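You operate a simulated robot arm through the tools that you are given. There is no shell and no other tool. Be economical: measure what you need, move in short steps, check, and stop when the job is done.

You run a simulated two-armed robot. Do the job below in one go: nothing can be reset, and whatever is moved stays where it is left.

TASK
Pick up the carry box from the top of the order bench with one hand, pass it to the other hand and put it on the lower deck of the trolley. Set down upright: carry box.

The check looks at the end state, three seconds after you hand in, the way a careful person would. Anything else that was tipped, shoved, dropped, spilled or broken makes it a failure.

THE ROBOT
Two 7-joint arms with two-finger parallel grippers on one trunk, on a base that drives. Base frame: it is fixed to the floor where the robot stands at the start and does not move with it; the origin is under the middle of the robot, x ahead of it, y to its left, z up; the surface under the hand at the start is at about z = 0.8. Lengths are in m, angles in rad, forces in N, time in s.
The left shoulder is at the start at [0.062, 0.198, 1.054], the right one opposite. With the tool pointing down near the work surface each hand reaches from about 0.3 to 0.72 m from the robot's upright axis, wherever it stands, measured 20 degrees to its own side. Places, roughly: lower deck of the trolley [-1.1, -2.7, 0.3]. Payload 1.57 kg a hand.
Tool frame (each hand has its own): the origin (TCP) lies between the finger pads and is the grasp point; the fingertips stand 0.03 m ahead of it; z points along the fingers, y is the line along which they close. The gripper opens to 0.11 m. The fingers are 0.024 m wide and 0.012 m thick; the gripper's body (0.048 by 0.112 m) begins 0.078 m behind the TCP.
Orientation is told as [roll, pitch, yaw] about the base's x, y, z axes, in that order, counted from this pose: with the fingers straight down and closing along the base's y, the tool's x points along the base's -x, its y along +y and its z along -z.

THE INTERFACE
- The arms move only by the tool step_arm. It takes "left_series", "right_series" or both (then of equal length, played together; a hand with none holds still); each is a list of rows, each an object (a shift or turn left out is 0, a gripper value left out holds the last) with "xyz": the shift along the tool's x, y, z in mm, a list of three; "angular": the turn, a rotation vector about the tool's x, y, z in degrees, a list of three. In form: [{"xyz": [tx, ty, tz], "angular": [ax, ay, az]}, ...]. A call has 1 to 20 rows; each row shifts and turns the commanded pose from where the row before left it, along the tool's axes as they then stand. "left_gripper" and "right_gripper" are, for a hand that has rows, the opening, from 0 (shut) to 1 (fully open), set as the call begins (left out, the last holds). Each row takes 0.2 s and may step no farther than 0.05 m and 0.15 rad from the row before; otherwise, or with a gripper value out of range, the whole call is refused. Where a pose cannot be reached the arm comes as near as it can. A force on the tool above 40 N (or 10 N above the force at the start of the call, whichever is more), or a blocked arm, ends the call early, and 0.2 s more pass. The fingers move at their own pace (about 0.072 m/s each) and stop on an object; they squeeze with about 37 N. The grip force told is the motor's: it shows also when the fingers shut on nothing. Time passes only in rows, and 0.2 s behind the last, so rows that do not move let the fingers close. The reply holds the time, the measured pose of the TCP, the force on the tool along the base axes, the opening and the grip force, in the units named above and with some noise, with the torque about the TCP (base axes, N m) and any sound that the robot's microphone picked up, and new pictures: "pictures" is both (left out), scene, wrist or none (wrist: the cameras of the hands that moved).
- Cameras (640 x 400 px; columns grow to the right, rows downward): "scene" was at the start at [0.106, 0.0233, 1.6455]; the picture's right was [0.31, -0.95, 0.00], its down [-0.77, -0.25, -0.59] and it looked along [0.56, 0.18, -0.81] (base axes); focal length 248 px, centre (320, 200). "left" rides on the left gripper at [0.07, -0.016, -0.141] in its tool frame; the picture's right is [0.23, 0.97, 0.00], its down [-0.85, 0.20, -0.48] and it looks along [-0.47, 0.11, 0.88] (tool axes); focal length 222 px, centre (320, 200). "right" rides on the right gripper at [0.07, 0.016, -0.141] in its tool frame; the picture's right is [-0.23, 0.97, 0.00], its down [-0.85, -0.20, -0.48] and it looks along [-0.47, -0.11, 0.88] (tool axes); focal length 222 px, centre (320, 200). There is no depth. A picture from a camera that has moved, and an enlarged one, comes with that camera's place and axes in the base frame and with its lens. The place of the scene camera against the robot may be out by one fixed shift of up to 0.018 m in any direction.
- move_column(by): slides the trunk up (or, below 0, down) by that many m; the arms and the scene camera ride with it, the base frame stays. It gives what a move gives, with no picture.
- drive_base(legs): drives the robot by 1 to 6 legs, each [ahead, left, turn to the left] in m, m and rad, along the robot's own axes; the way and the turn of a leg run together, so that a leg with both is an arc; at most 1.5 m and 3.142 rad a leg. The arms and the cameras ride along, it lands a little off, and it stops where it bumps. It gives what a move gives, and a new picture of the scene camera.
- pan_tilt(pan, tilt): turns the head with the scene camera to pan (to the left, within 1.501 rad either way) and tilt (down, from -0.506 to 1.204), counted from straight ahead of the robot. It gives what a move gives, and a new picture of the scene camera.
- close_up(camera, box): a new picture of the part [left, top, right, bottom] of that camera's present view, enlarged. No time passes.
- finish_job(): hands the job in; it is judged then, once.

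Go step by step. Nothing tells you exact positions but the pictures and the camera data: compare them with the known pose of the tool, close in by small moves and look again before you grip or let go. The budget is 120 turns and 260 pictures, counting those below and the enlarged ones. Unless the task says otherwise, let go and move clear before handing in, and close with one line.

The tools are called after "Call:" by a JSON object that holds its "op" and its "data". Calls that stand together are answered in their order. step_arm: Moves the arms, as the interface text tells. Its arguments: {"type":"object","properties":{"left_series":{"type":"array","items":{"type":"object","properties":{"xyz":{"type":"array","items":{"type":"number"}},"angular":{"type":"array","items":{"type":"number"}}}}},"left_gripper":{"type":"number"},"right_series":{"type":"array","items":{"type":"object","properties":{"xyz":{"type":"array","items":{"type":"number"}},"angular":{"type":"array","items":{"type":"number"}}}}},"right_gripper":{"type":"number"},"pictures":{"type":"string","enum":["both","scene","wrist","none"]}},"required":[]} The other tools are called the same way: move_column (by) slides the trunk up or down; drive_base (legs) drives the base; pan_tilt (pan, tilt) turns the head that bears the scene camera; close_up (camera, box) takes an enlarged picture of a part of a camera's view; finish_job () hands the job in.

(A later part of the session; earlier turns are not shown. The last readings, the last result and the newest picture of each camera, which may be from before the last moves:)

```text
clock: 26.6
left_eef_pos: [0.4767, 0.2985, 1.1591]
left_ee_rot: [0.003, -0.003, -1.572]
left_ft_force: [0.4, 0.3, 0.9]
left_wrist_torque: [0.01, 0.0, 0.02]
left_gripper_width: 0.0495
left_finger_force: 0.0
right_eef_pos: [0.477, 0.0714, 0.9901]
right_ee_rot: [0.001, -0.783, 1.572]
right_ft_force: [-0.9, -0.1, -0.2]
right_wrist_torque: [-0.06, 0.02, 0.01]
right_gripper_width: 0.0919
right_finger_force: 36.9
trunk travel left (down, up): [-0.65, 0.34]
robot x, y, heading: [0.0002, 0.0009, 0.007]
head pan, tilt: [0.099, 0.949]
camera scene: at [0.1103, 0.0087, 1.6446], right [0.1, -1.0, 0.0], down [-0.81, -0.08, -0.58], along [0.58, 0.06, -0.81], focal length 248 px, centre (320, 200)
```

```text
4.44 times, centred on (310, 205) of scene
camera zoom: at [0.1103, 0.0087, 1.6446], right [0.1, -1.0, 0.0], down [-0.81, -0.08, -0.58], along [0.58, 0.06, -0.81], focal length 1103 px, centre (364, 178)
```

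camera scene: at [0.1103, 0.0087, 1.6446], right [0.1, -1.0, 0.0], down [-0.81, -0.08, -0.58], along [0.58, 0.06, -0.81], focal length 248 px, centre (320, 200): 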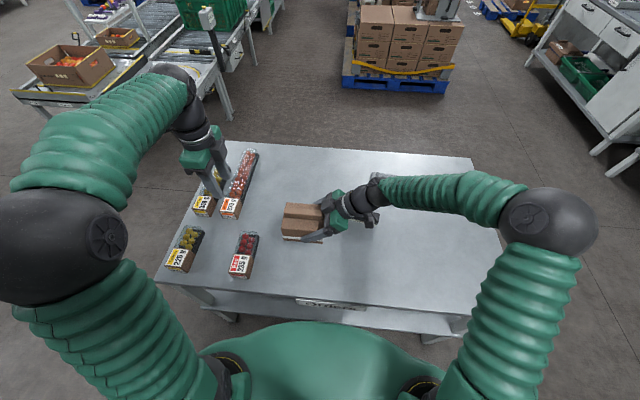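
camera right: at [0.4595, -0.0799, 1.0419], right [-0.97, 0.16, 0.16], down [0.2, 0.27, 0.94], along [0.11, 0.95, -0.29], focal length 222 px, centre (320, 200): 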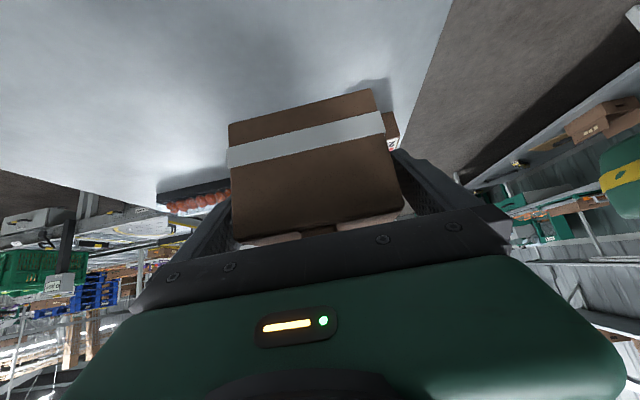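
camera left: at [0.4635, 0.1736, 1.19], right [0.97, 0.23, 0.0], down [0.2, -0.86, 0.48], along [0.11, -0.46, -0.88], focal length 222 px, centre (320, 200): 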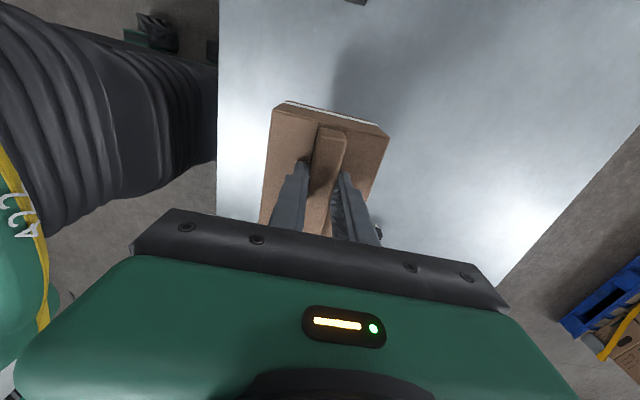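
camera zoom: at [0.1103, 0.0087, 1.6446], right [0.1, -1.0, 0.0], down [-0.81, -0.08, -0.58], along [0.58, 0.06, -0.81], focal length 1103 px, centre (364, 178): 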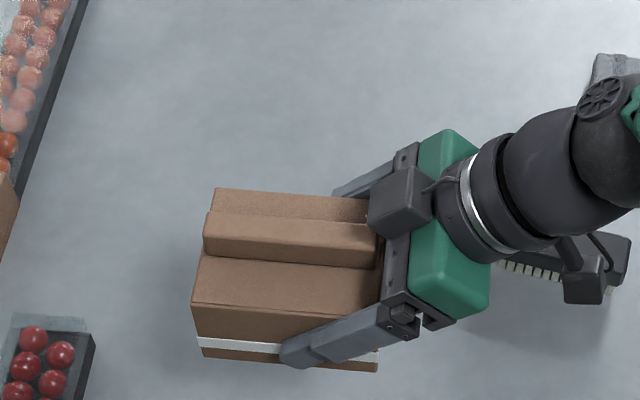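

The handover is done and the right hand holds the box level. I pull the right hand back and turn it to point forward, and tuck the left hand outward.

Call:
{"op": "step_arm", "data": {"right_series": [{"xyz": [18, 0, -36.5]}, {"xyz": [18, 0, -36.5]}, {"xyz": [18, 0, -36.5]}, {"xyz": [18, 0, -36.5]}, {"xyz": [18, 0, -36.5]}, {"xyz": [18, 0, -36.5]}, {"xyz": [18, 0, -36.5]}, {"angular": [5.78, 0, 5.78]}, {"angular": [5.78, 0, 5.78]}, {"angular": [5.78, 0, 5.78]}, {"angular": [5.78, 0, 5.78]}, {"angular": [5.78, 0, 5.78]}, {"angular": [5.78, 0, 5.78]}, {"angular": [5.78, 0, 5.78]}, {"angular": [5.78, 0, 5.78]}, {"angular": [5.78, 0, 5.78]}, {"angular": [5.78, 0, 5.78]}, {"angular": [5.78, 0, 5.78]}], "left_series": [{"xyz": [30, -25, 0]}, {"xyz": [30, -25, 0]}, {"xyz": [30, -25, 0]}, {"xyz": [30, -25, 0]}, {}, {}, {}, {}, {}, {}, {}, {}, {}, {}, {}, {}, {}, {}], "pictures": "both"}}

```text
clock: 30.4
left_eef_pos: [0.3792, 0.4192, 1.1609]
left_ee_rot: [0.004, -0.003, -1.57]
left_ft_force: [0.4, 0.4, -0.2]
left_wrist_torque: [-0.03, 0.01, -0.02]
left_gripper_width: 0.0495
left_finger_force: 0.1
right_eef_pos: [0.4784, -0.2002, 1.0824]
right_ee_rot: [-0.002, -0.784, 0.001]
right_ft_force: [-0.5, -0.2, -2.9]
right_wrist_torque: [0.01, 0.03, 0.02]
right_gripper_width: 0.092
right_finger_force: 37.3
trunk travel left (down, up): [-0.65, 0.34]
robot x, y, heading: [-0.0011, -0.0006, 0.003]
head pan, tilt: [0.099, 0.949]
camera scene: at [0.1084, 0.0094, 1.6446], right [0.1, -0.99, 0.0], down [-0.81, -0.08, -0.58], along [0.58, 0.06, -0.81], focal length 248 px, centre (320, 200)
camera right: at [0.3271, -0.183, 1.1337], right [0.16, 0.97, 0.16], down [0.27, -0.2, 0.94], along [0.95, -0.11, -0.29], focal length 222 px, centre (320, 200)
camera left: at [0.3642, 0.4885, 1.2998], right [0.97, 0.23, 0.0], down [0.2, -0.85, 0.48], along [0.11, -0.47, -0.88], focal length 222 px, centre (320, 200)
```

scene: 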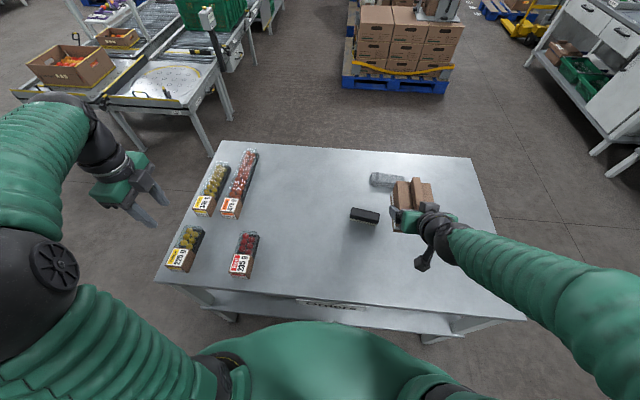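
right: 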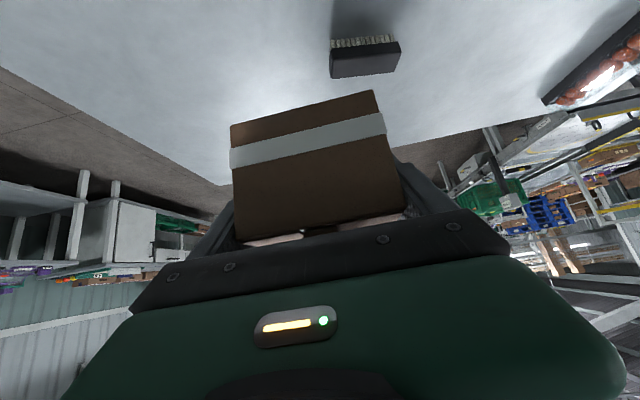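
left: 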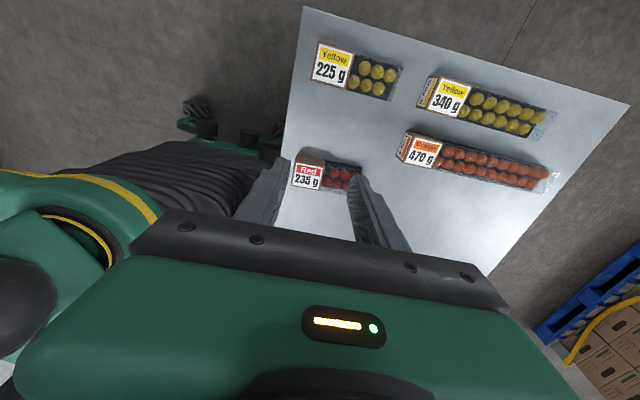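

The box is held level, facing forward. I back off the bench, sidestep right, and turn to face the trolley.

Call:
{"op": "drive_base", "data": {"legs": [[-0.45, 0, 0], [0, -0.9, 0], [0, 0, -1.57]]}}

Call:
{"op": "pan_tilt", "data": {"pan": -0.2, "tilt": 0.55}}

```text
clock: 41.2
left_eef_pos: [-0.0384, -1.2704, 1.161]
left_ee_rot: [0.005, -0.002, -3.133]
left_ft_force: [-0.3, -0.4, 0.0]
left_wrist_torque: [-0.02, 0.0, -0.02]
left_gripper_width: 0.0495
left_finger_force: 0.1
right_eef_pos: [-0.6562, -1.3765, 1.083]
right_ee_rot: [0.0, -0.785, -1.56]
right_ft_force: [-0.3, 0.0, -2.4]
right_wrist_torque: [0.04, 0.02, -0.01]
right_gripper_width: 0.0921
right_finger_force: 36.9
trunk travel left (down, up): [-0.65, 0.34]
robot x, y, heading: [-0.4602, -0.8977, -1.561]
head pan, tilt: [0.099, 0.949]
camera scene: at [-0.447, -1.0023, 1.6447], right [-0.99, -0.11, 0.0], down [-0.09, 0.81, -0.58], along [0.06, -0.58, -0.81], focal length 248 px, centre (320, 200)
```

scene: 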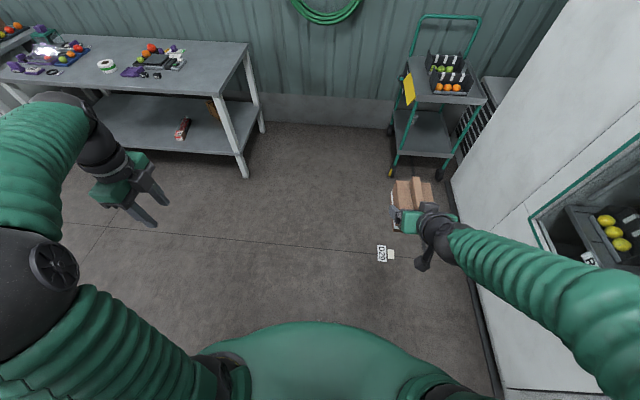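

```text
clock: 42.1
left_eef_pos: [-0.0384, -1.2707, 1.16]
left_ee_rot: [0.004, -0.001, -3.134]
left_ft_force: [-0.2, -0.4, 0.2]
left_wrist_torque: [0.0, -0.01, -0.03]
left_gripper_width: 0.0496
left_finger_force: 0.0
right_eef_pos: [-0.6554, -1.3747, 1.0821]
right_ee_rot: [0.001, -0.786, -1.558]
right_ft_force: [-0.8, -0.5, -3.2]
right_wrist_torque: [0.05, 0.03, 0.02]
right_gripper_width: 0.0916
right_finger_force: 37.1
trunk travel left (down, up): [-0.65, 0.34]
robot x, y, heading: [-0.4611, -0.8993, -1.562]
head pan, tilt: [-0.201, 0.55]
camera scene: at [-0.4721, -1.0182, 1.6775], right [-0.98, 0.19, 0.0], down [0.1, 0.52, -0.85], along [-0.16, -0.84, -0.52], focal length 248 px, centre (320, 200)
```

scene: 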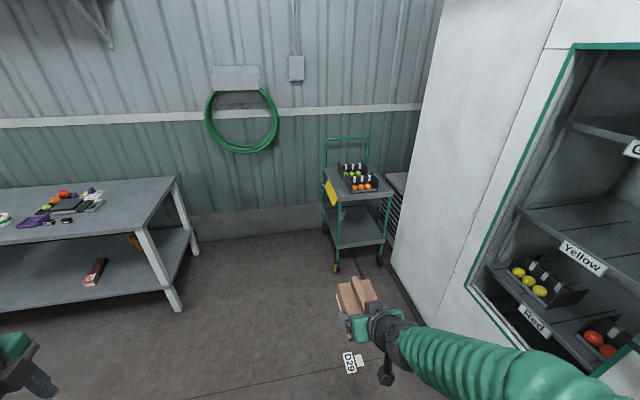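

Call:
{"op": "close_up", "data": {"camera": "scene", "box": [300, 120, 430, 280]}}

```text
2.50 times, centred on (365, 200) of scene
camera zoom: at [-0.4721, -1.0182, 1.6775], right [-0.98, 0.19, 0.0], down [0.1, 0.52, -0.85], along [-0.16, -0.84, -0.52], focal length 621 px, centre (208, 200)
```

zoom: 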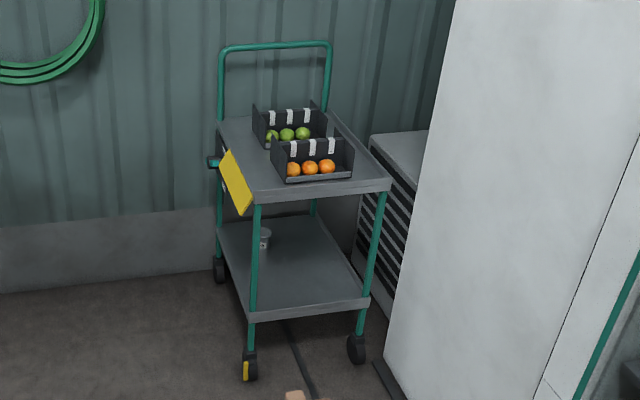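

The trolley front edge lies at about y -2.43 to -2.53, its decks at about z 0.3 and 0.74. A small can sits at the back of the lower deck near (-1.05, -2.91), and the space in front of it is free. I drive closer, keeping clear of the cooler wall on the right.

Call:
{"op": "drive_base", "data": {"legs": [[0.8, -0.27, 0]]}}

Call:
{"op": "pan_tilt", "data": {"pan": -0.25, "tilt": 0.75}}

```text
clock: 46.6
left_eef_pos: [-0.2928, -2.078, 1.1608]
left_ee_rot: [0.004, -0.001, -3.12]
left_ft_force: [-0.6, -0.1, -0.8]
left_wrist_torque: [-0.02, -0.01, 0.02]
left_gripper_width: 0.0493
left_finger_force: 0.0
right_eef_pos: [-0.9096, -2.1879, 1.0826]
right_ee_rot: [-0.002, -0.785, -1.547]
right_ft_force: [0.2, -0.8, -2.4]
right_wrist_torque: [0.07, 0.04, -0.01]
right_gripper_width: 0.0919
right_finger_force: 37.0
trunk travel left (down, up): [-0.65, 0.34]
robot x, y, heading: [-0.7188, -1.7105, -1.552]
head pan, tilt: [-0.201, 0.55]
camera scene: at [-0.7294, -1.8288, 1.6777], right [-0.98, 0.18, 0.0], down [0.09, 0.51, -0.85], along [-0.15, -0.84, -0.52], focal length 248 px, centre (320, 200)
```

scene: 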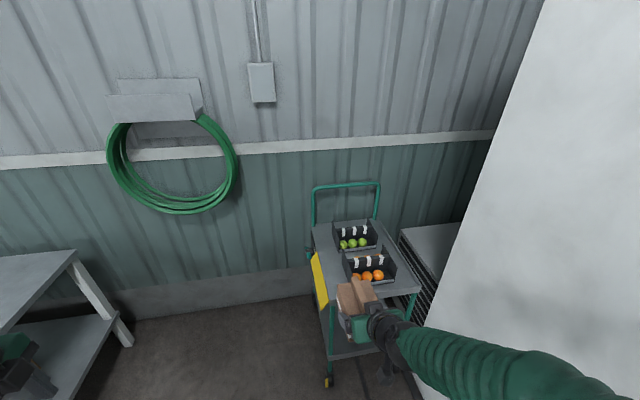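

```text
clock: 47.4
left_eef_pos: [-0.2939, -2.077, 1.1608]
left_ee_rot: [0.004, 0.0, -3.122]
left_ft_force: [0.6, -0.4, 0.6]
left_wrist_torque: [0.01, 0.02, 0.0]
left_gripper_width: 0.0495
left_finger_force: 0.2
right_eef_pos: [-0.9105, -2.1888, 1.0811]
right_ee_rot: [0.001, -0.786, -1.55]
right_ft_force: [1.1, -0.1, -2.9]
right_wrist_torque: [0.08, -0.02, -0.03]
right_gripper_width: 0.0917
right_finger_force: 36.8
trunk travel left (down, up): [-0.65, 0.34]
robot x, y, heading: [-0.7172, -1.7119, -1.55]
head pan, tilt: [-0.25, 0.75]
camera scene: at [-0.7335, -1.8225, 1.6602], right [-0.97, 0.23, 0.0], down [0.15, 0.67, -0.73], along [-0.17, -0.71, -0.68], focal length 248 px, centre (320, 200)
```

scene: 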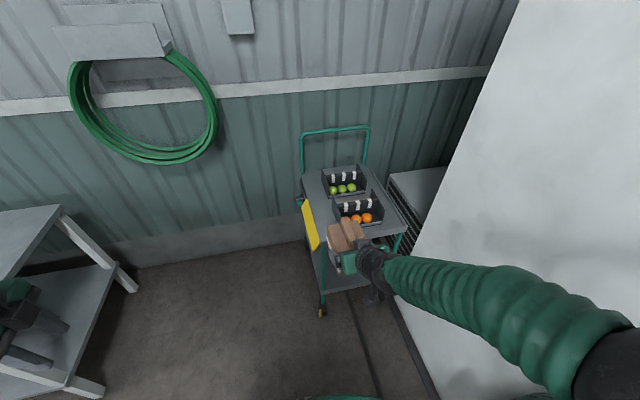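

The hand is in front of the trolley and the box is clear of its edge. I lower the trunk in two stages.

Call:
{"op": "move_column", "data": {"by": -0.35}}

Call:
{"op": "pan_tilt", "data": {"pan": -0.25, "tilt": 0.7}}

```text
clock: 50.8
left_eef_pos: [-0.2947, -2.0764, 0.8119]
left_ee_rot: [0.004, 0.001, -3.121]
left_ft_force: [-0.3, -0.3, -0.3]
left_wrist_torque: [-0.02, 0.01, 0.02]
left_gripper_width: 0.0496
left_finger_force: 0.1
right_eef_pos: [-0.9108, -2.1883, 0.7327]
right_ee_rot: [0.0, -0.785, -1.55]
right_ft_force: [-0.6, -0.1, -2.5]
right_wrist_torque: [0.03, 0.0, -0.02]
right_gripper_width: 0.0919
right_finger_force: 36.5
trunk travel left (down, up): [-0.3, 0.69]
robot x, y, heading: [-0.7182, -1.7065, -1.554]
head pan, tilt: [-0.25, 0.75]
```

```text
clock: 51.4
left_eef_pos: [-0.2953, -2.0756, 0.809]
left_ee_rot: [0.004, -0.001, -3.119]
left_ft_force: [-0.1, -0.3, -0.1]
left_wrist_torque: [0.01, -0.02, 0.0]
left_gripper_width: 0.0496
left_finger_force: 0.1
right_eef_pos: [-0.911, -2.1884, 0.7321]
right_ee_rot: [-0.001, -0.786, -1.551]
right_ft_force: [0.7, -0.5, -2.4]
right_wrist_torque: [0.07, 0.0, 0.0]
right_gripper_width: 0.0919
right_finger_force: 37.0
trunk travel left (down, up): [-0.3, 0.69]
robot x, y, heading: [-0.7206, -1.7056, -1.554]
head pan, tilt: [-0.25, 0.7]
camera scene: at [-0.7342, -1.8235, 1.3144], right [-0.97, 0.23, 0.0], down [0.15, 0.63, -0.76], along [-0.17, -0.74, -0.65], focal length 248 px, centre (320, 200)
```

scene: 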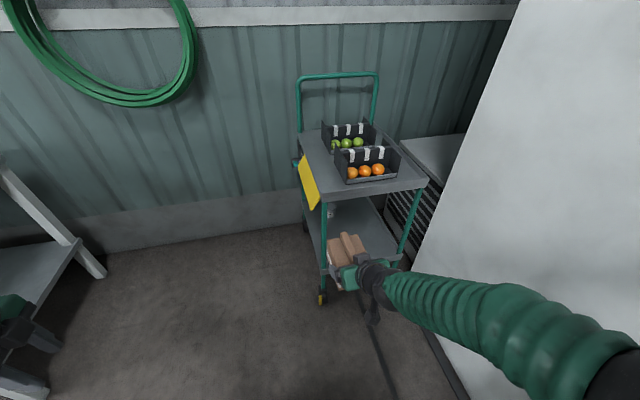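

Call:
{"op": "close_up", "data": {"camera": "scene", "box": [285, 120, 445, 310]}}

Call:
{"op": "close_up", "data": {"camera": "scene", "box": [300, 180, 440, 290]}}

```text
2.11 times, centred on (365, 215) of scene
camera zoom: at [-0.7342, -1.8235, 1.3144], right [-0.97, 0.23, 0.0], down [0.15, 0.63, -0.76], along [-0.17, -0.74, -0.65], focal length 523 px, centre (225, 168)
```

zoom: 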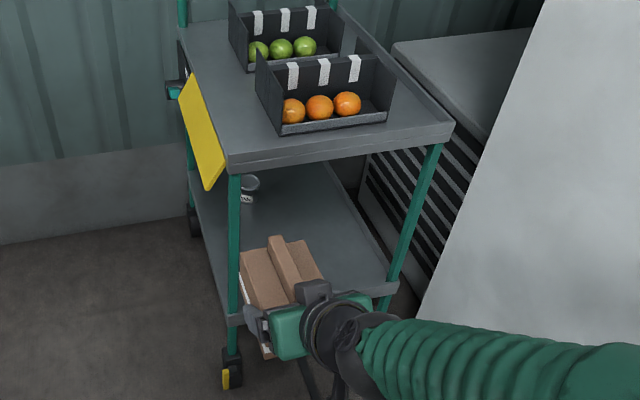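

```text
3.64 times, centred on (370, 235) of scene
camera zoom: at [-0.7342, -1.8235, 1.3144], right [-0.97, 0.23, 0.0], down [0.15, 0.63, -0.76], along [-0.17, -0.74, -0.65], focal length 903 px, centre (138, 73)
```

zoom: 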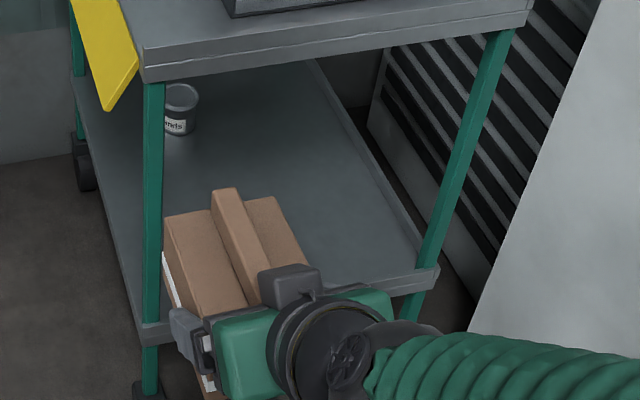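

The lower deck front edge is at y ≈ -2.47, x from -0.90 to -1.30, with a rim at about z 0.3, and the upper deck underside is at about 0.70. I lower the rest of the way and shift the hand 90 mm right, then look at the elbow against the cooler.

Call:
{"op": "move_column", "data": {"by": -0.3}}

Call:
{"op": "step_arm", "data": {"right_series": [{"xyz": [0, -30, 0]}, {"xyz": [0, -30, 0]}, {"xyz": [0, -30, 0]}, {}], "pictures": "wrist"}}

Call:
{"op": "pan_tilt", "data": {"pan": -0.9, "tilt": 0.8}}

```text
clock: 54.4
left_eef_pos: [-0.2946, -2.076, 0.512]
left_ee_rot: [0.004, 0.0, -3.121]
left_ft_force: [0.2, 0.3, -1.0]
left_wrist_torque: [0.0, -0.01, 0.0]
left_gripper_width: 0.0495
left_finger_force: 0.1
right_eef_pos: [-0.9106, -2.1875, 0.432]
right_ee_rot: [0.0, -0.786, -1.549]
right_ft_force: [-0.2, 0.1, -2.9]
right_wrist_torque: [0.08, -0.02, 0.0]
right_gripper_width: 0.0919
right_finger_force: 37.2
trunk travel left (down, up): [0.0, 0.99]
robot x, y, heading: [-0.7194, -1.7109, -1.551]
head pan, tilt: [-0.25, 0.7]
```

```text
clock: 55.4
left_eef_pos: [-0.2945, -2.0757, 0.5109]
left_ee_rot: [0.006, 0.0, -3.119]
left_ft_force: [0.2, -0.2, 0.1]
left_wrist_torque: [0.01, -0.01, 0.0]
left_gripper_width: 0.0493
left_finger_force: 0.1
right_eef_pos: [-1.003, -2.1881, 0.4336]
right_ee_rot: [0.0, -0.785, -1.55]
right_ft_force: [-0.1, 0.2, -2.6]
right_wrist_torque: [0.07, 0.0, -0.01]
right_gripper_width: 0.0918
right_finger_force: 37.3
trunk travel left (down, up): [0.0, 0.99]
robot x, y, heading: [-0.7176, -1.7057, -1.55]
head pan, tilt: [-0.25, 0.7]
camera right: at [-0.9909, -2.039, 0.4845], right [0.98, -0.14, 0.16], down [-0.19, -0.27, 0.94], along [-0.09, -0.95, -0.29], focal length 222 px, centre (320, 200)
```

right: 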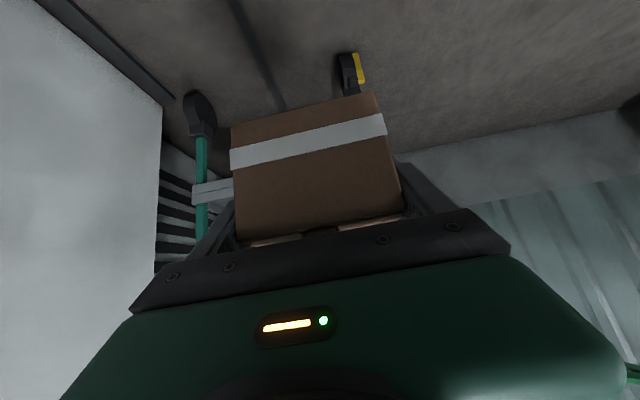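

```text
clock: 56.5
left_eef_pos: [-0.2965, -2.0769, 0.5121]
left_ee_rot: [0.003, 0.0, -3.121]
left_ft_force: [0.2, -1.6, 0.3]
left_wrist_torque: [0.02, 0.0, -0.03]
left_gripper_width: 0.0496
left_finger_force: 0.0
right_eef_pos: [-1.0015, -2.1894, 0.4323]
right_ee_rot: [0.0, -0.786, -1.551]
right_ft_force: [-0.1, -0.7, -3.0]
right_wrist_torque: [0.09, 0.02, 0.02]
right_gripper_width: 0.0919
right_finger_force: 37.0
trunk travel left (down, up): [0.0, 0.99]
robot x, y, heading: [-0.7176, -1.7053, -1.556]
head pan, tilt: [-0.901, 0.799]
camera scene: at [-0.7777, -1.7916, 1.0063], right [-0.64, 0.77, 0.0], down [0.55, 0.46, -0.7], along [-0.54, -0.44, -0.72], focal length 248 px, centre (320, 200)
```

scene: 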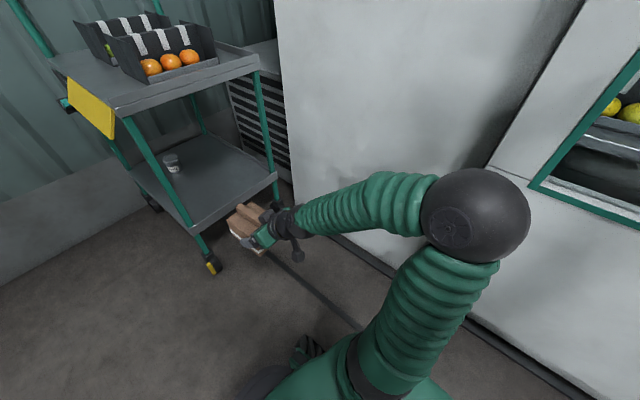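

The elbow is about 0.16 m off the cooler wall. I shift the base 5 cm right, then forward 0.28 m so that the box slides in under the upper deck.

Call:
{"op": "drive_base", "data": {"legs": [[0, -0.05, 0], [0.15, 0, -0.018]]}}

Call:
{"op": "pan_tilt", "data": {"pan": -0.4, "tilt": 0.8}}

```text
clock: 58.3
left_eef_pos: [-0.3501, -2.2289, 0.5118]
left_ee_rot: [0.003, -0.001, -3.14]
left_ft_force: [0.7, 0.5, -0.1]
left_wrist_torque: [0.05, 0.02, -0.02]
left_gripper_width: 0.0493
left_finger_force: 0.0
right_eef_pos: [-1.0586, -2.3293, 0.4337]
right_ee_rot: [-0.001, -0.786, -1.567]
right_ft_force: [0.3, -0.8, -2.8]
right_wrist_torque: [0.06, 0.0, -0.03]
right_gripper_width: 0.0917
right_finger_force: 37.2
trunk travel left (down, up): [0.0, 0.99]
robot x, y, heading: [-0.7691, -1.8526, -1.57]
head pan, tilt: [-0.901, 0.799]
camera scene: at [-0.8269, -1.9364, 1.0063], right [-0.62, 0.78, 0.0], down [0.56, 0.45, -0.7], along [-0.55, -0.43, -0.72], focal length 248 px, centre (320, 200)
```

scene: 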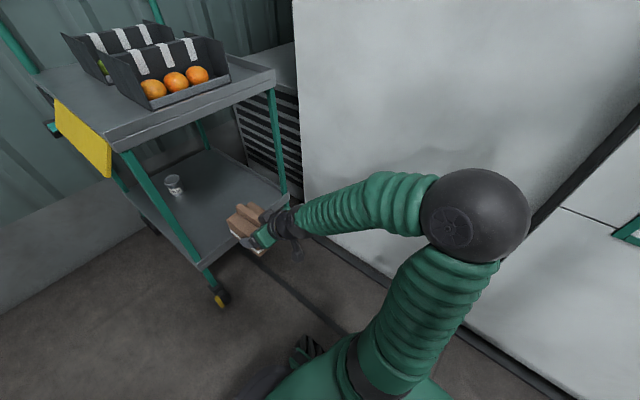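

```text
clock: 59.2
left_eef_pos: [-0.3513, -2.2294, 0.5115]
left_ee_rot: [0.006, 0.0, -3.141]
left_ft_force: [0.1, -0.3, 0.1]
left_wrist_torque: [0.02, 0.0, -0.01]
left_gripper_width: 0.0496
left_finger_force: 0.1
right_eef_pos: [-1.0585, -2.3304, 0.4344]
right_ee_rot: [-0.002, -0.784, -1.567]
right_ft_force: [0.8, -0.8, -3.1]
right_wrist_torque: [0.07, 0.0, 0.01]
right_gripper_width: 0.0919
right_finger_force: 37.7
trunk travel left (down, up): [0.0, 0.99]
robot x, y, heading: [-0.7654, -1.8539, -1.571]
head pan, tilt: [-0.4, 0.799]
camera scene: at [-0.7957, -1.9605, 1.0062], right [-0.92, 0.39, 0.0], down [0.28, 0.66, -0.7], along [-0.27, -0.64, -0.72], focal length 248 px, centre (320, 200)
```

scene: 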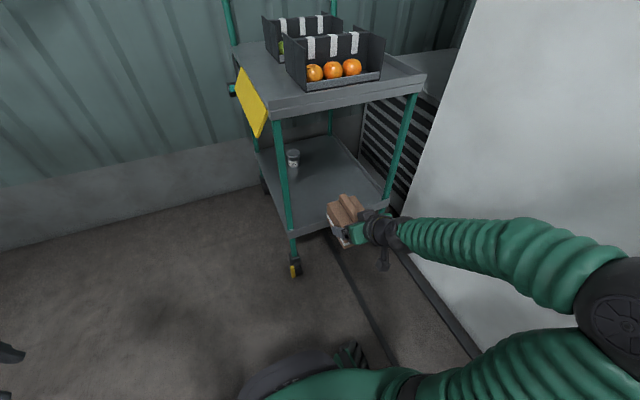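

There is clear space ahead: the base front is about 0.3 m from the trolley wheels. I drive 0.14 m more.

Call:
{"op": "drive_base", "data": {"legs": [[0.14, 0, 0]]}}

Call:
{"op": "close_up", "data": {"camera": "scene", "box": [230, 80, 450, 300]}}

```text
clock: 60.6
left_eef_pos: [-0.3493, -2.3703, 0.5115]
left_ee_rot: [0.004, 0.0, -3.138]
left_ft_force: [-0.1, -0.1, 0.5]
left_wrist_torque: [0.02, 0.02, 0.01]
left_gripper_width: 0.0495
left_finger_force: 0.0
right_eef_pos: [-1.0592, -2.4707, 0.4335]
right_ee_rot: [-0.001, -0.783, -1.567]
right_ft_force: [1.0, 0.3, -3.3]
right_wrist_torque: [0.05, 0.02, 0.03]
right_gripper_width: 0.0917
right_finger_force: 36.4
trunk travel left (down, up): [0.0, 0.99]
robot x, y, heading: [-0.7687, -1.9934, -1.564]
head pan, tilt: [-0.4, 0.799]
camera scene: at [-0.7953, -2.1011, 1.0062], right [-0.92, 0.39, 0.0], down [0.28, 0.66, -0.7], along [-0.27, -0.64, -0.72], focal length 248 px, centre (320, 200)
```

scene: 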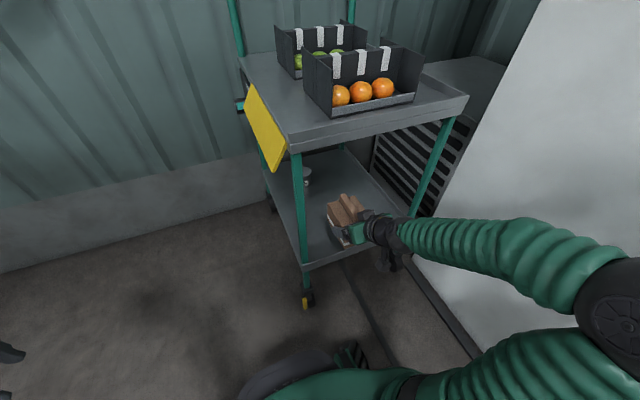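

```text
1.82 times, centred on (340, 190) of scene
camera zoom: at [-0.7953, -2.1011, 1.0062], right [-0.92, 0.39, 0.0], down [0.28, 0.66, -0.7], along [-0.27, -0.64, -0.72], focal length 451 px, centre (284, 218)
```

zoom: 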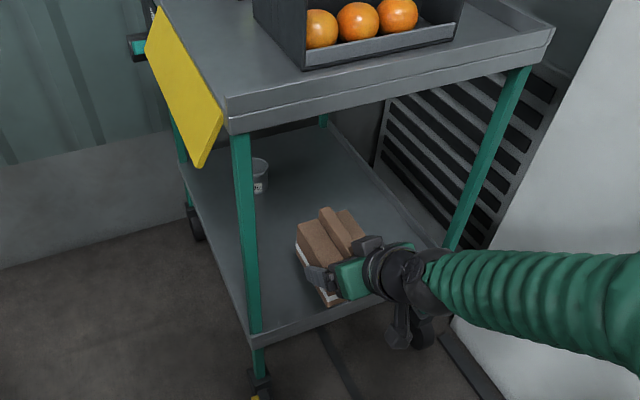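

The box is between the posts and above the lower deck. I advance 110 mm inward with the arm.

Call:
{"op": "step_arm", "data": {"right_series": [{"xyz": [-19.5, 0, 19.5]}, {"xyz": [-19.5, 0, 19.5]}, {"xyz": [-19.5, 0, 19.5]}, {"xyz": [-19.5, 0, 19.5]}, {}], "pictures": "both"}}

Call:
{"op": "close_up", "data": {"camera": "scene", "box": [270, 130, 430, 290]}}

```text
clock: 61.8
left_eef_pos: [-0.3494, -2.3688, 0.5118]
left_ee_rot: [0.007, 0.001, -3.138]
left_ft_force: [-0.2, 0.0, -0.7]
left_wrist_torque: [0.01, -0.02, -0.04]
left_gripper_width: 0.0495
left_finger_force: 0.0
right_eef_pos: [-1.0586, -2.5799, 0.4318]
right_ee_rot: [-0.001, -0.785, -1.567]
right_ft_force: [0.2, 0.0, -2.4]
right_wrist_torque: [0.12, 0.01, 0.0]
right_gripper_width: 0.0917
right_finger_force: 36.9
trunk travel left (down, up): [0.0, 0.99]
robot x, y, heading: [-0.7666, -1.9949, -1.57]
head pan, tilt: [-0.4, 0.799]
camera scene: at [-0.7953, -2.1017, 1.0062], right [-0.92, 0.39, 0.0], down [0.28, 0.66, -0.7], along [-0.27, -0.64, -0.72], focal length 248 px, centre (320, 200)
camera right: at [-1.0447, -2.4304, 0.4835], right [0.97, -0.16, 0.16], down [-0.2, -0.27, 0.94], along [-0.1, -0.95, -0.29], focal length 222 px, centre (320, 200)
```

scene: 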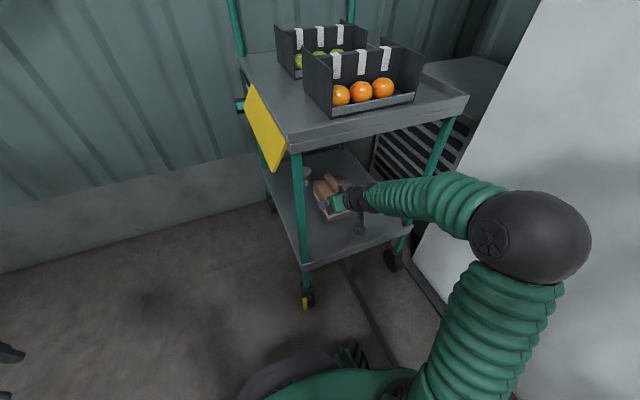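
right: 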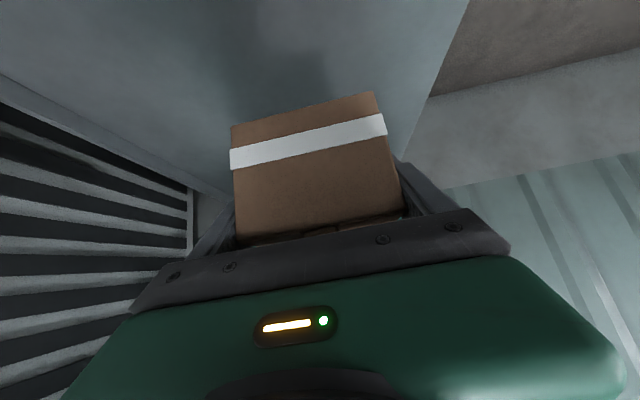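

```text
2.50 times, centred on (350, 210) of scene
camera zoom: at [-0.7953, -2.1017, 1.0062], right [-0.92, 0.39, 0.0], down [0.28, 0.66, -0.7], along [-0.27, -0.64, -0.72], focal length 621 px, centre (245, 175)
```

zoom: 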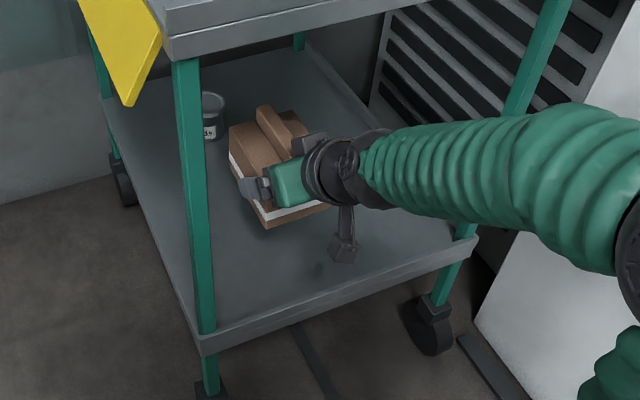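

The box is over the deck with room around it. I lower by 50 mm while going 25 mm deeper, and check.

Call:
{"op": "step_arm", "data": {"right_series": [{"xyz": [5.9, 0, 17.7]}, {"xyz": [5.9, 0, 17.7]}, {"xyz": [5.9, 0, 17.7]}, {}, {}], "pictures": "wrist"}}

Call:
{"op": "close_up", "data": {"camera": "scene", "box": [290, 150, 410, 270]}}

Call:
{"op": "close_up", "data": {"camera": "right", "box": [200, 50, 440, 200]}}

```text
clock: 63.0
left_eef_pos: [-0.35, -2.3704, 0.5106]
left_ee_rot: [0.005, 0.0, -3.138]
left_ft_force: [-0.5, -0.4, -0.4]
left_wrist_torque: [0.01, -0.02, 0.02]
left_gripper_width: 0.0495
left_finger_force: 0.0
right_eef_pos: [-1.0579, -2.6057, 0.3839]
right_ee_rot: [0.0, -0.786, -1.568]
right_ft_force: [-0.1, -0.2, -3.4]
right_wrist_torque: [0.09, 0.0, 0.02]
right_gripper_width: 0.0917
right_finger_force: 37.3
trunk travel left (down, up): [0.0, 0.99]
robot x, y, heading: [-0.7682, -1.9965, -1.566]
head pan, tilt: [-0.4, 0.799]
camera right: at [-1.0441, -2.4558, 0.4336], right [0.97, -0.16, 0.16], down [-0.2, -0.27, 0.94], along [-0.1, -0.95, -0.29], focal length 222 px, centre (320, 200)
```

right: 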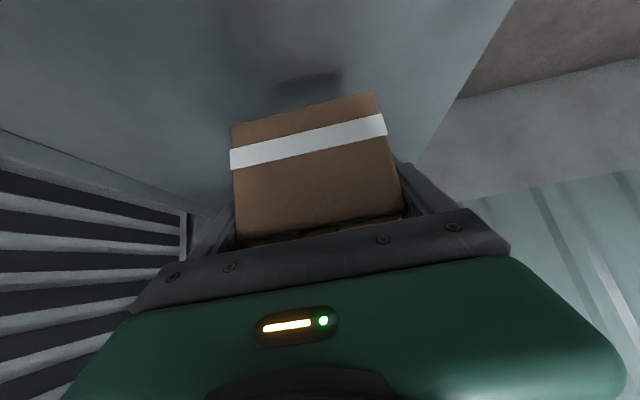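

```text
3.33 times, centred on (350, 210) of scene
camera zoom: at [-0.7954, -2.1018, 1.0062], right [-0.92, 0.39, 0.0], down [0.28, 0.66, -0.7], along [-0.27, -0.64, -0.72], focal length 828 px, centre (220, 167)
```

zoom: 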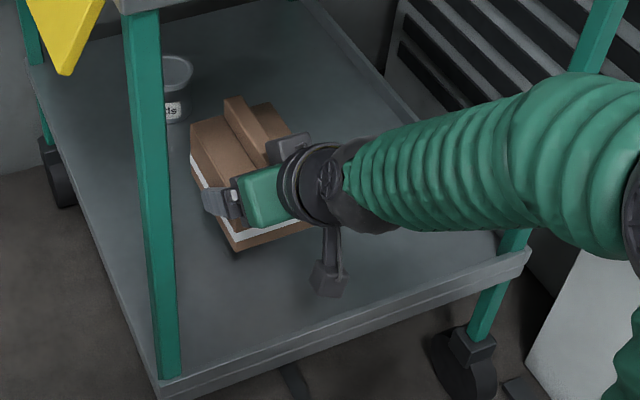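

```text
2.67 times, centred on (320, 125) of right
camera zoom: at [-1.0441, -2.4558, 0.4336], right [0.97, -0.16, 0.16], down [-0.2, -0.27, 0.94], along [-0.1, -0.95, -0.29], focal length 592 px, centre (320, 400)
```

zoom: 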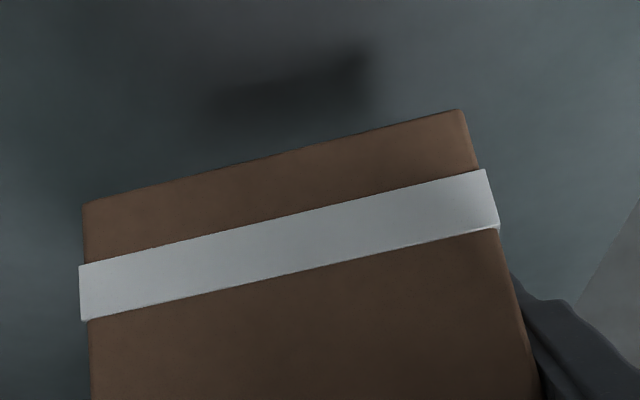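

The box bottom is at about 0.337 now. I descend 25 mm and then feel for contact in small steps.

Call:
{"op": "step_arm", "data": {"right_series": [{"xyz": [6, 0, 6]}, {"xyz": [6, 0, 6]}, {"xyz": [5.7, 0, 5.7]}, {}, {}], "pictures": "none"}}

Call:
{"op": "close_up", "data": {"camera": "right", "box": [200, 50, 440, 200]}}

Call:
{"op": "close_up", "data": {"camera": "scene", "box": [310, 170, 370, 240]}}

```text
clock: 64.2
left_eef_pos: [-0.3501, -2.3692, 0.5132]
left_ee_rot: [0.007, 0.0, -3.139]
left_ft_force: [-0.7, -0.2, 0.3]
left_wrist_torque: [0.04, -0.01, 0.01]
left_gripper_width: 0.0493
left_finger_force: 0.1
right_eef_pos: [-1.056, -2.6055, 0.356]
right_ee_rot: [0.002, -0.786, -1.567]
right_ft_force: [1.0, 0.9, -2.5]
right_wrist_torque: [0.07, 0.01, 0.02]
right_gripper_width: 0.0917
right_finger_force: 36.9
trunk travel left (down, up): [0.0, 0.99]
robot x, y, heading: [-0.7681, -1.9928, -1.566]
head pan, tilt: [-0.4, 0.799]
```

```text
2.67 times, centred on (320, 125) of right
camera zoom: at [-1.0427, -2.4565, 0.4083], right [0.97, -0.16, 0.16], down [-0.2, -0.27, 0.94], along [-0.1, -0.95, -0.29], focal length 592 px, centre (320, 400)
```

zoom: 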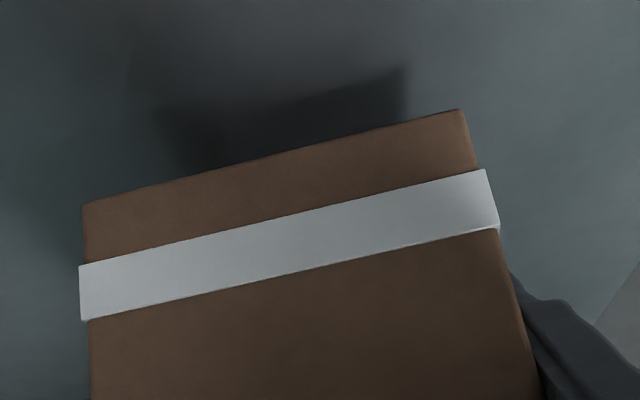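

```text
5.71 times, centred on (340, 205) of scene
camera zoom: at [-0.7954, -2.1018, 1.0062], right [-0.92, 0.39, 0.0], down [0.28, 0.66, -0.7], along [-0.27, -0.64, -0.72], focal length 1419 px, centre (206, 171)
```

zoom: 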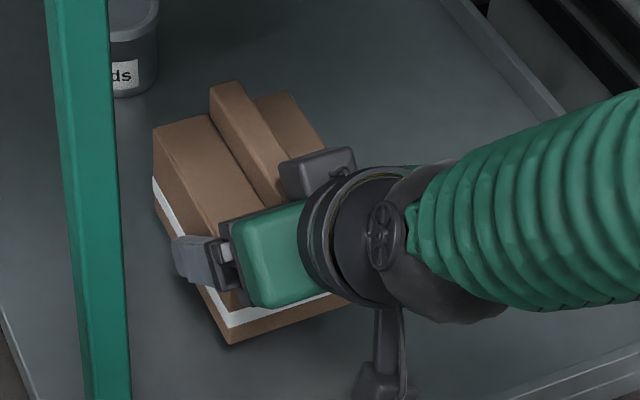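

Judging by the shadow, about 30 mm remain. I go down 20 mm and then creep.

Call:
{"op": "step_arm", "data": {"right_series": [{"xyz": [4.7, 0, 4.7]}, {"xyz": [4.7, 0, 4.7]}, {"xyz": [4.7, 0, 4.7]}, {}, {}], "pictures": "none"}}

Call:
{"op": "close_up", "data": {"camera": "right", "box": [200, 50, 440, 200]}}

```text
clock: 65.4
left_eef_pos: [-0.3501, -2.3693, 0.5119]
left_ee_rot: [0.006, 0.001, -3.139]
left_ft_force: [-0.7, 0.0, -0.4]
left_wrist_torque: [0.02, 0.0, 0.0]
left_gripper_width: 0.0497
left_finger_force: 0.1
right_eef_pos: [-1.0556, -2.6057, 0.338]
right_ee_rot: [0.002, -0.785, -1.567]
right_ft_force: [0.7, 0.9, -3.0]
right_wrist_torque: [0.08, 0.0, -0.01]
right_gripper_width: 0.0916
right_finger_force: 36.9
trunk travel left (down, up): [0.0, 0.99]
robot x, y, heading: [-0.7694, -1.993, -1.569]
head pan, tilt: [-0.4, 0.799]
```

```text
2.67 times, centred on (320, 125) of right
camera zoom: at [-1.0427, -2.4564, 0.3892], right [0.97, -0.16, 0.16], down [-0.2, -0.27, 0.94], along [-0.1, -0.95, -0.29], focal length 592 px, centre (320, 400)
```

zoom: 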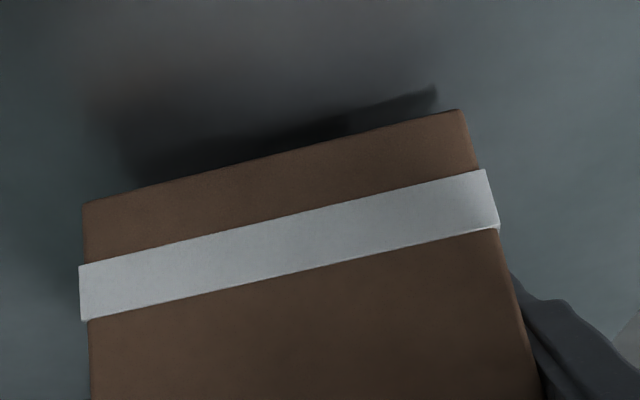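

Call:
{"op": "step_arm", "data": {"right_series": [{"xyz": [3.2, 0, 3.2]}, {"xyz": [3.2, 0, 3.2]}, {}, {}], "pictures": "none"}}

Call:
{"op": "step_arm", "data": {"right_series": [{"xyz": [1.4, 0, 1.4]}, {}], "pictures": "none"}}

Call:
{"op": "step_arm", "data": {"right_series": [{"xyz": [1.4, 0, 1.4]}, {}], "pictures": "none"}}

Call:
{"op": "close_up", "data": {"camera": "right", "box": [200, 50, 440, 200]}}

```text
clock: 66.4
left_eef_pos: [-0.3499, -2.3697, 0.5116]
left_ee_rot: [0.004, 0.0, -3.137]
left_ft_force: [-0.2, 0.0, -0.5]
left_wrist_torque: [0.0, 0.02, 0.01]
left_gripper_width: 0.0493
left_finger_force: 0.0
right_eef_pos: [-1.0576, -2.6061, 0.3298]
right_ee_rot: [0.001, -0.786, -1.567]
right_ft_force: [0.4, -0.1, -2.8]
right_wrist_torque: [0.11, -0.01, 0.02]
right_gripper_width: 0.0915
right_finger_force: 36.6
trunk travel left (down, up): [0.0, 0.99]
robot x, y, heading: [-0.7684, -1.993, -1.572]
head pan, tilt: [-0.4, 0.799]
```

```text
clock: 67.0
left_eef_pos: [-0.3501, -2.3719, 0.5114]
left_ee_rot: [0.005, 0.002, -3.139]
left_ft_force: [0.0, 0.0, -0.1]
left_wrist_torque: [0.0, 0.04, 0.0]
left_gripper_width: 0.0492
left_finger_force: 0.2
right_eef_pos: [-1.056, -2.6052, 0.3267]
right_ee_rot: [-0.002, -0.786, -1.569]
right_ft_force: [-0.2, 0.6, -2.6]
right_wrist_torque: [0.13, 0.01, 0.03]
right_gripper_width: 0.0918
right_finger_force: 37.1
trunk travel left (down, up): [0.0, 0.99]
robot x, y, heading: [-0.7646, -1.9953, -1.572]
head pan, tilt: [-0.4, 0.799]
```

```text
clock: 67.6
left_eef_pos: [-0.3488, -2.37, 0.5117]
left_ee_rot: [0.005, 0.0, -3.139]
left_ft_force: [0.3, 0.7, -1.1]
left_wrist_torque: [-0.02, -0.02, -0.03]
left_gripper_width: 0.0494
left_finger_force: 0.1
right_eef_pos: [-1.0579, -2.6059, 0.3249]
right_ee_rot: [0.0, -0.787, -1.565]
right_ft_force: [0.1, -0.3, -2.8]
right_wrist_torque: [0.08, 0.01, 0.0]
right_gripper_width: 0.0916
right_finger_force: 36.5
trunk travel left (down, up): [0.0, 0.99]
robot x, y, heading: [-0.7699, -1.9917, -1.571]
head pan, tilt: [-0.4, 0.799]
```

```text
2.67 times, centred on (320, 125) of right
camera zoom: at [-1.0444, -2.4562, 0.3768], right [0.97, -0.16, 0.16], down [-0.2, -0.27, 0.94], along [-0.1, -0.95, -0.29], focal length 592 px, centre (320, 400)
```

zoom: 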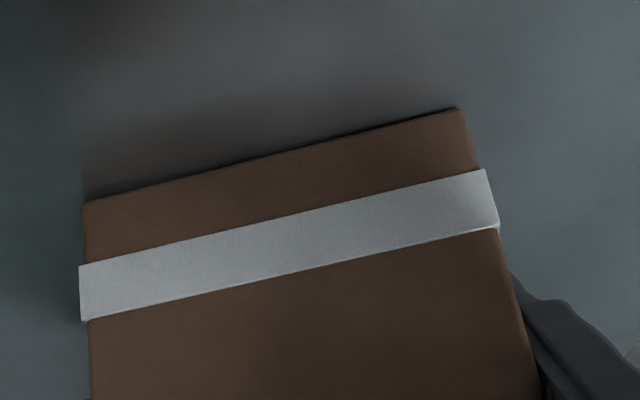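

It is nearly touching. I keep creeping down and watch the force.

Call:
{"op": "step_arm", "data": {"right_series": [{"xyz": [1, 0, 1]}, {}], "pictures": "none"}}

Call:
{"op": "step_arm", "data": {"right_series": [{"xyz": [1, 0, 1]}, {}], "pictures": "none"}}

```text
clock: 68.2
left_eef_pos: [-0.3499, -2.3702, 0.5114]
left_ee_rot: [0.004, 0.001, -3.138]
left_ft_force: [0.2, 0.2, 0.3]
left_wrist_torque: [-0.01, 0.01, 0.03]
left_gripper_width: 0.0495
left_finger_force: 0.1
right_eef_pos: [-1.0585, -2.6062, 0.3245]
right_ee_rot: [0.0, -0.786, -1.567]
right_ft_force: [-1.2, -0.1, 0.1]
right_wrist_torque: [0.17, 0.17, 0.02]
right_gripper_width: 0.0918
right_finger_force: 36.8
trunk travel left (down, up): [0.0, 0.99]
robot x, y, heading: [-0.7704, -1.9941, -1.567]
head pan, tilt: [-0.4, 0.799]
```

```text
clock: 68.8
left_eef_pos: [-0.3495, -2.37, 0.5122]
left_ee_rot: [0.007, -0.002, -3.137]
left_ft_force: [-1.0, 0.5, -0.8]
left_wrist_torque: [-0.04, 0.01, 0.0]
left_gripper_width: 0.0493
left_finger_force: 0.0
right_eef_pos: [-1.0583, -2.6058, 0.3255]
right_ee_rot: [-0.003, -0.787, -1.568]
right_ft_force: [-0.6, 3.1, 11.0]
right_wrist_torque: [0.7, -0.23, 0.05]
right_gripper_width: 0.0918
right_finger_force: 37.1
trunk travel left (down, up): [0.0, 0.99]
robot x, y, heading: [-0.7666, -1.9899, -1.57]
head pan, tilt: [-0.4, 0.799]
```

The box is on the deck (an upward reaction of about 11 N). I open the gripper.

Call:
{"op": "step_arm", "data": {"right_series": [{}, {}, {}], "right_gripper": 1, "pictures": "scene"}}

Call:
{"op": "close_up", "data": {"camera": "scene", "box": [300, 160, 380, 250]}}

Call:
{"op": "close_up", "data": {"camera": "right", "box": [180, 50, 460, 225]}}

```text
clock: 69.6
left_eef_pos: [-0.3494, -2.3696, 0.5118]
left_ee_rot: [0.004, 0.001, -3.138]
left_ft_force: [-0.5, -0.5, -0.7]
left_wrist_torque: [0.02, 0.02, -0.01]
left_gripper_width: 0.0495
left_finger_force: 0.0
right_eef_pos: [-1.0573, -2.6064, 0.3231]
right_ee_rot: [0.0, -0.787, -1.569]
right_ft_force: [0.3, -0.8, -1.3]
right_wrist_torque: [0.01, 0.02, 0.0]
right_gripper_width: 0.1099
right_finger_force: 0.1
trunk travel left (down, up): [0.0, 0.99]
robot x, y, heading: [-0.7698, -1.9928, -1.567]
head pan, tilt: [-0.4, 0.799]
camera scene: at [-0.7952, -2.1015, 1.0062], right [-0.92, 0.39, 0.0], down [0.28, 0.66, -0.7], along [-0.27, -0.64, -0.72], focal length 248 px, centre (320, 200)
```

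scene: 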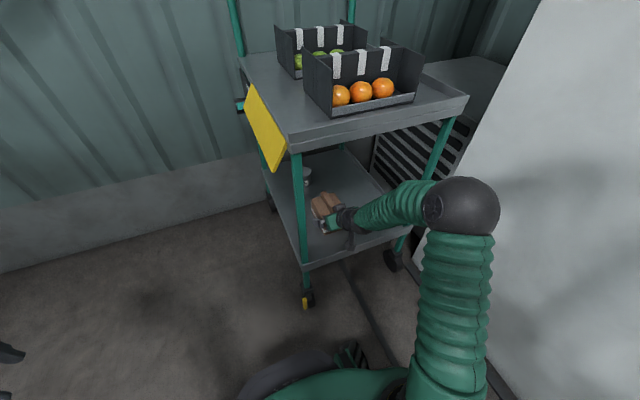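

```text
4.44 times, centred on (340, 205) of scene
camera zoom: at [-0.7952, -2.1015, 1.0062], right [-0.92, 0.39, 0.0], down [0.28, 0.66, -0.7], along [-0.27, -0.64, -0.72], focal length 1103 px, centre (231, 178)
```

zoom: 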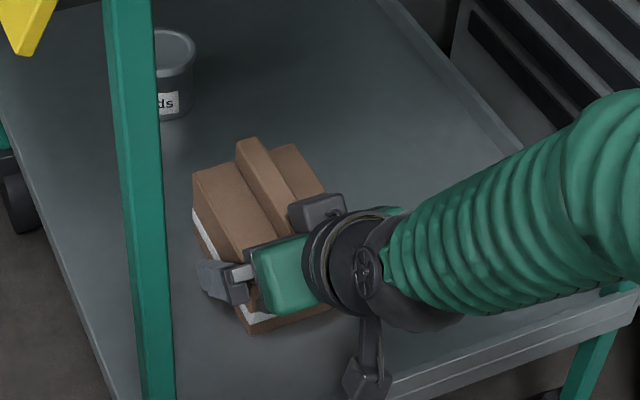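

```text
2.29 times, centred on (320, 138) of right
camera zoom: at [-1.0438, -2.4561, 0.3745], right [0.97, -0.16, 0.16], down [-0.2, -0.27, 0.94], along [-0.1, -0.95, -0.29], focal length 508 px, centre (320, 343)
```

zoom: 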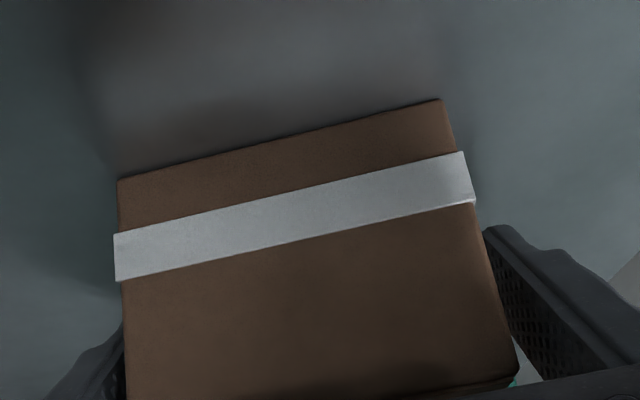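

Released; the box stands flat with the fingers clear on both sides. I retreat along the tool axis, then straight out.

Call:
{"op": "step_arm", "data": {"right_series": [{"xyz": [0, 0, -15]}, {"xyz": [0, 0, -30]}, {"xyz": [0, 0, -35]}, {"xyz": [0, 0, -35]}, {"xyz": [25, 0, -25]}, {"xyz": [25, 0, -25]}, {"xyz": [25, 0, -25]}, {"xyz": [25, 0, -25]}, {}], "pictures": "both"}}

```text
clock: 71.6
left_eef_pos: [-0.3498, -2.3706, 0.5124]
left_ee_rot: [0.004, 0.0, -3.139]
left_ft_force: [0.3, 0.5, 0.2]
left_wrist_torque: [-0.02, 0.0, 0.0]
left_gripper_width: 0.0494
left_finger_force: 0.0
right_eef_pos: [-1.0839, -2.4221, 0.4206]
right_ee_rot: [0.001, -0.784, -1.567]
right_ft_force: [0.2, -0.5, 0.2]
right_wrist_torque: [-0.01, 0.01, -0.01]
right_gripper_width: 0.1102
right_finger_force: 0.1
right hand out of reach, approached as far as the arm can: row 7, 8
trunk travel left (down, up): [0.0, 0.99]
robot x, y, heading: [-0.7676, -1.9925, -1.564]
head pan, tilt: [-0.4, 0.799]
camera scene: at [-0.7951, -2.1006, 1.0063], right [-0.92, 0.39, 0.0], down [0.28, 0.66, -0.7], along [-0.27, -0.64, -0.72], focal length 248 px, centre (320, 200)
camera right: at [-1.0704, -2.2717, 0.4723], right [0.97, -0.16, 0.16], down [-0.2, -0.27, 0.94], along [-0.1, -0.95, -0.29], focal length 222 px, centre (320, 200)
```

scene: 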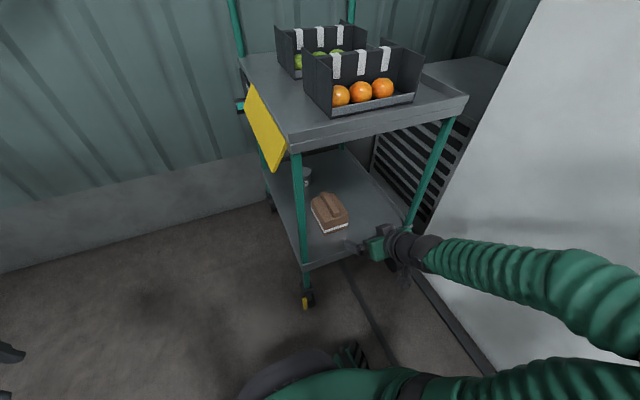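
right: 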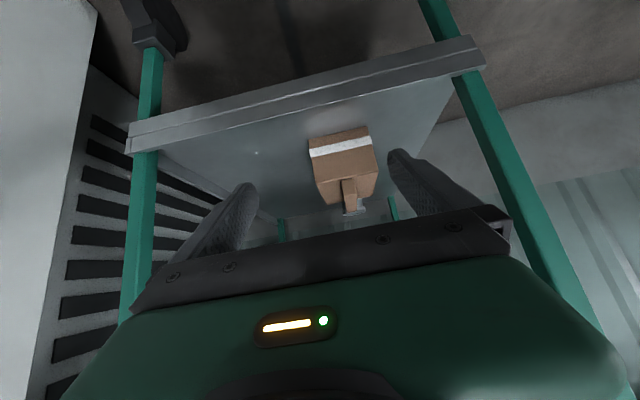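

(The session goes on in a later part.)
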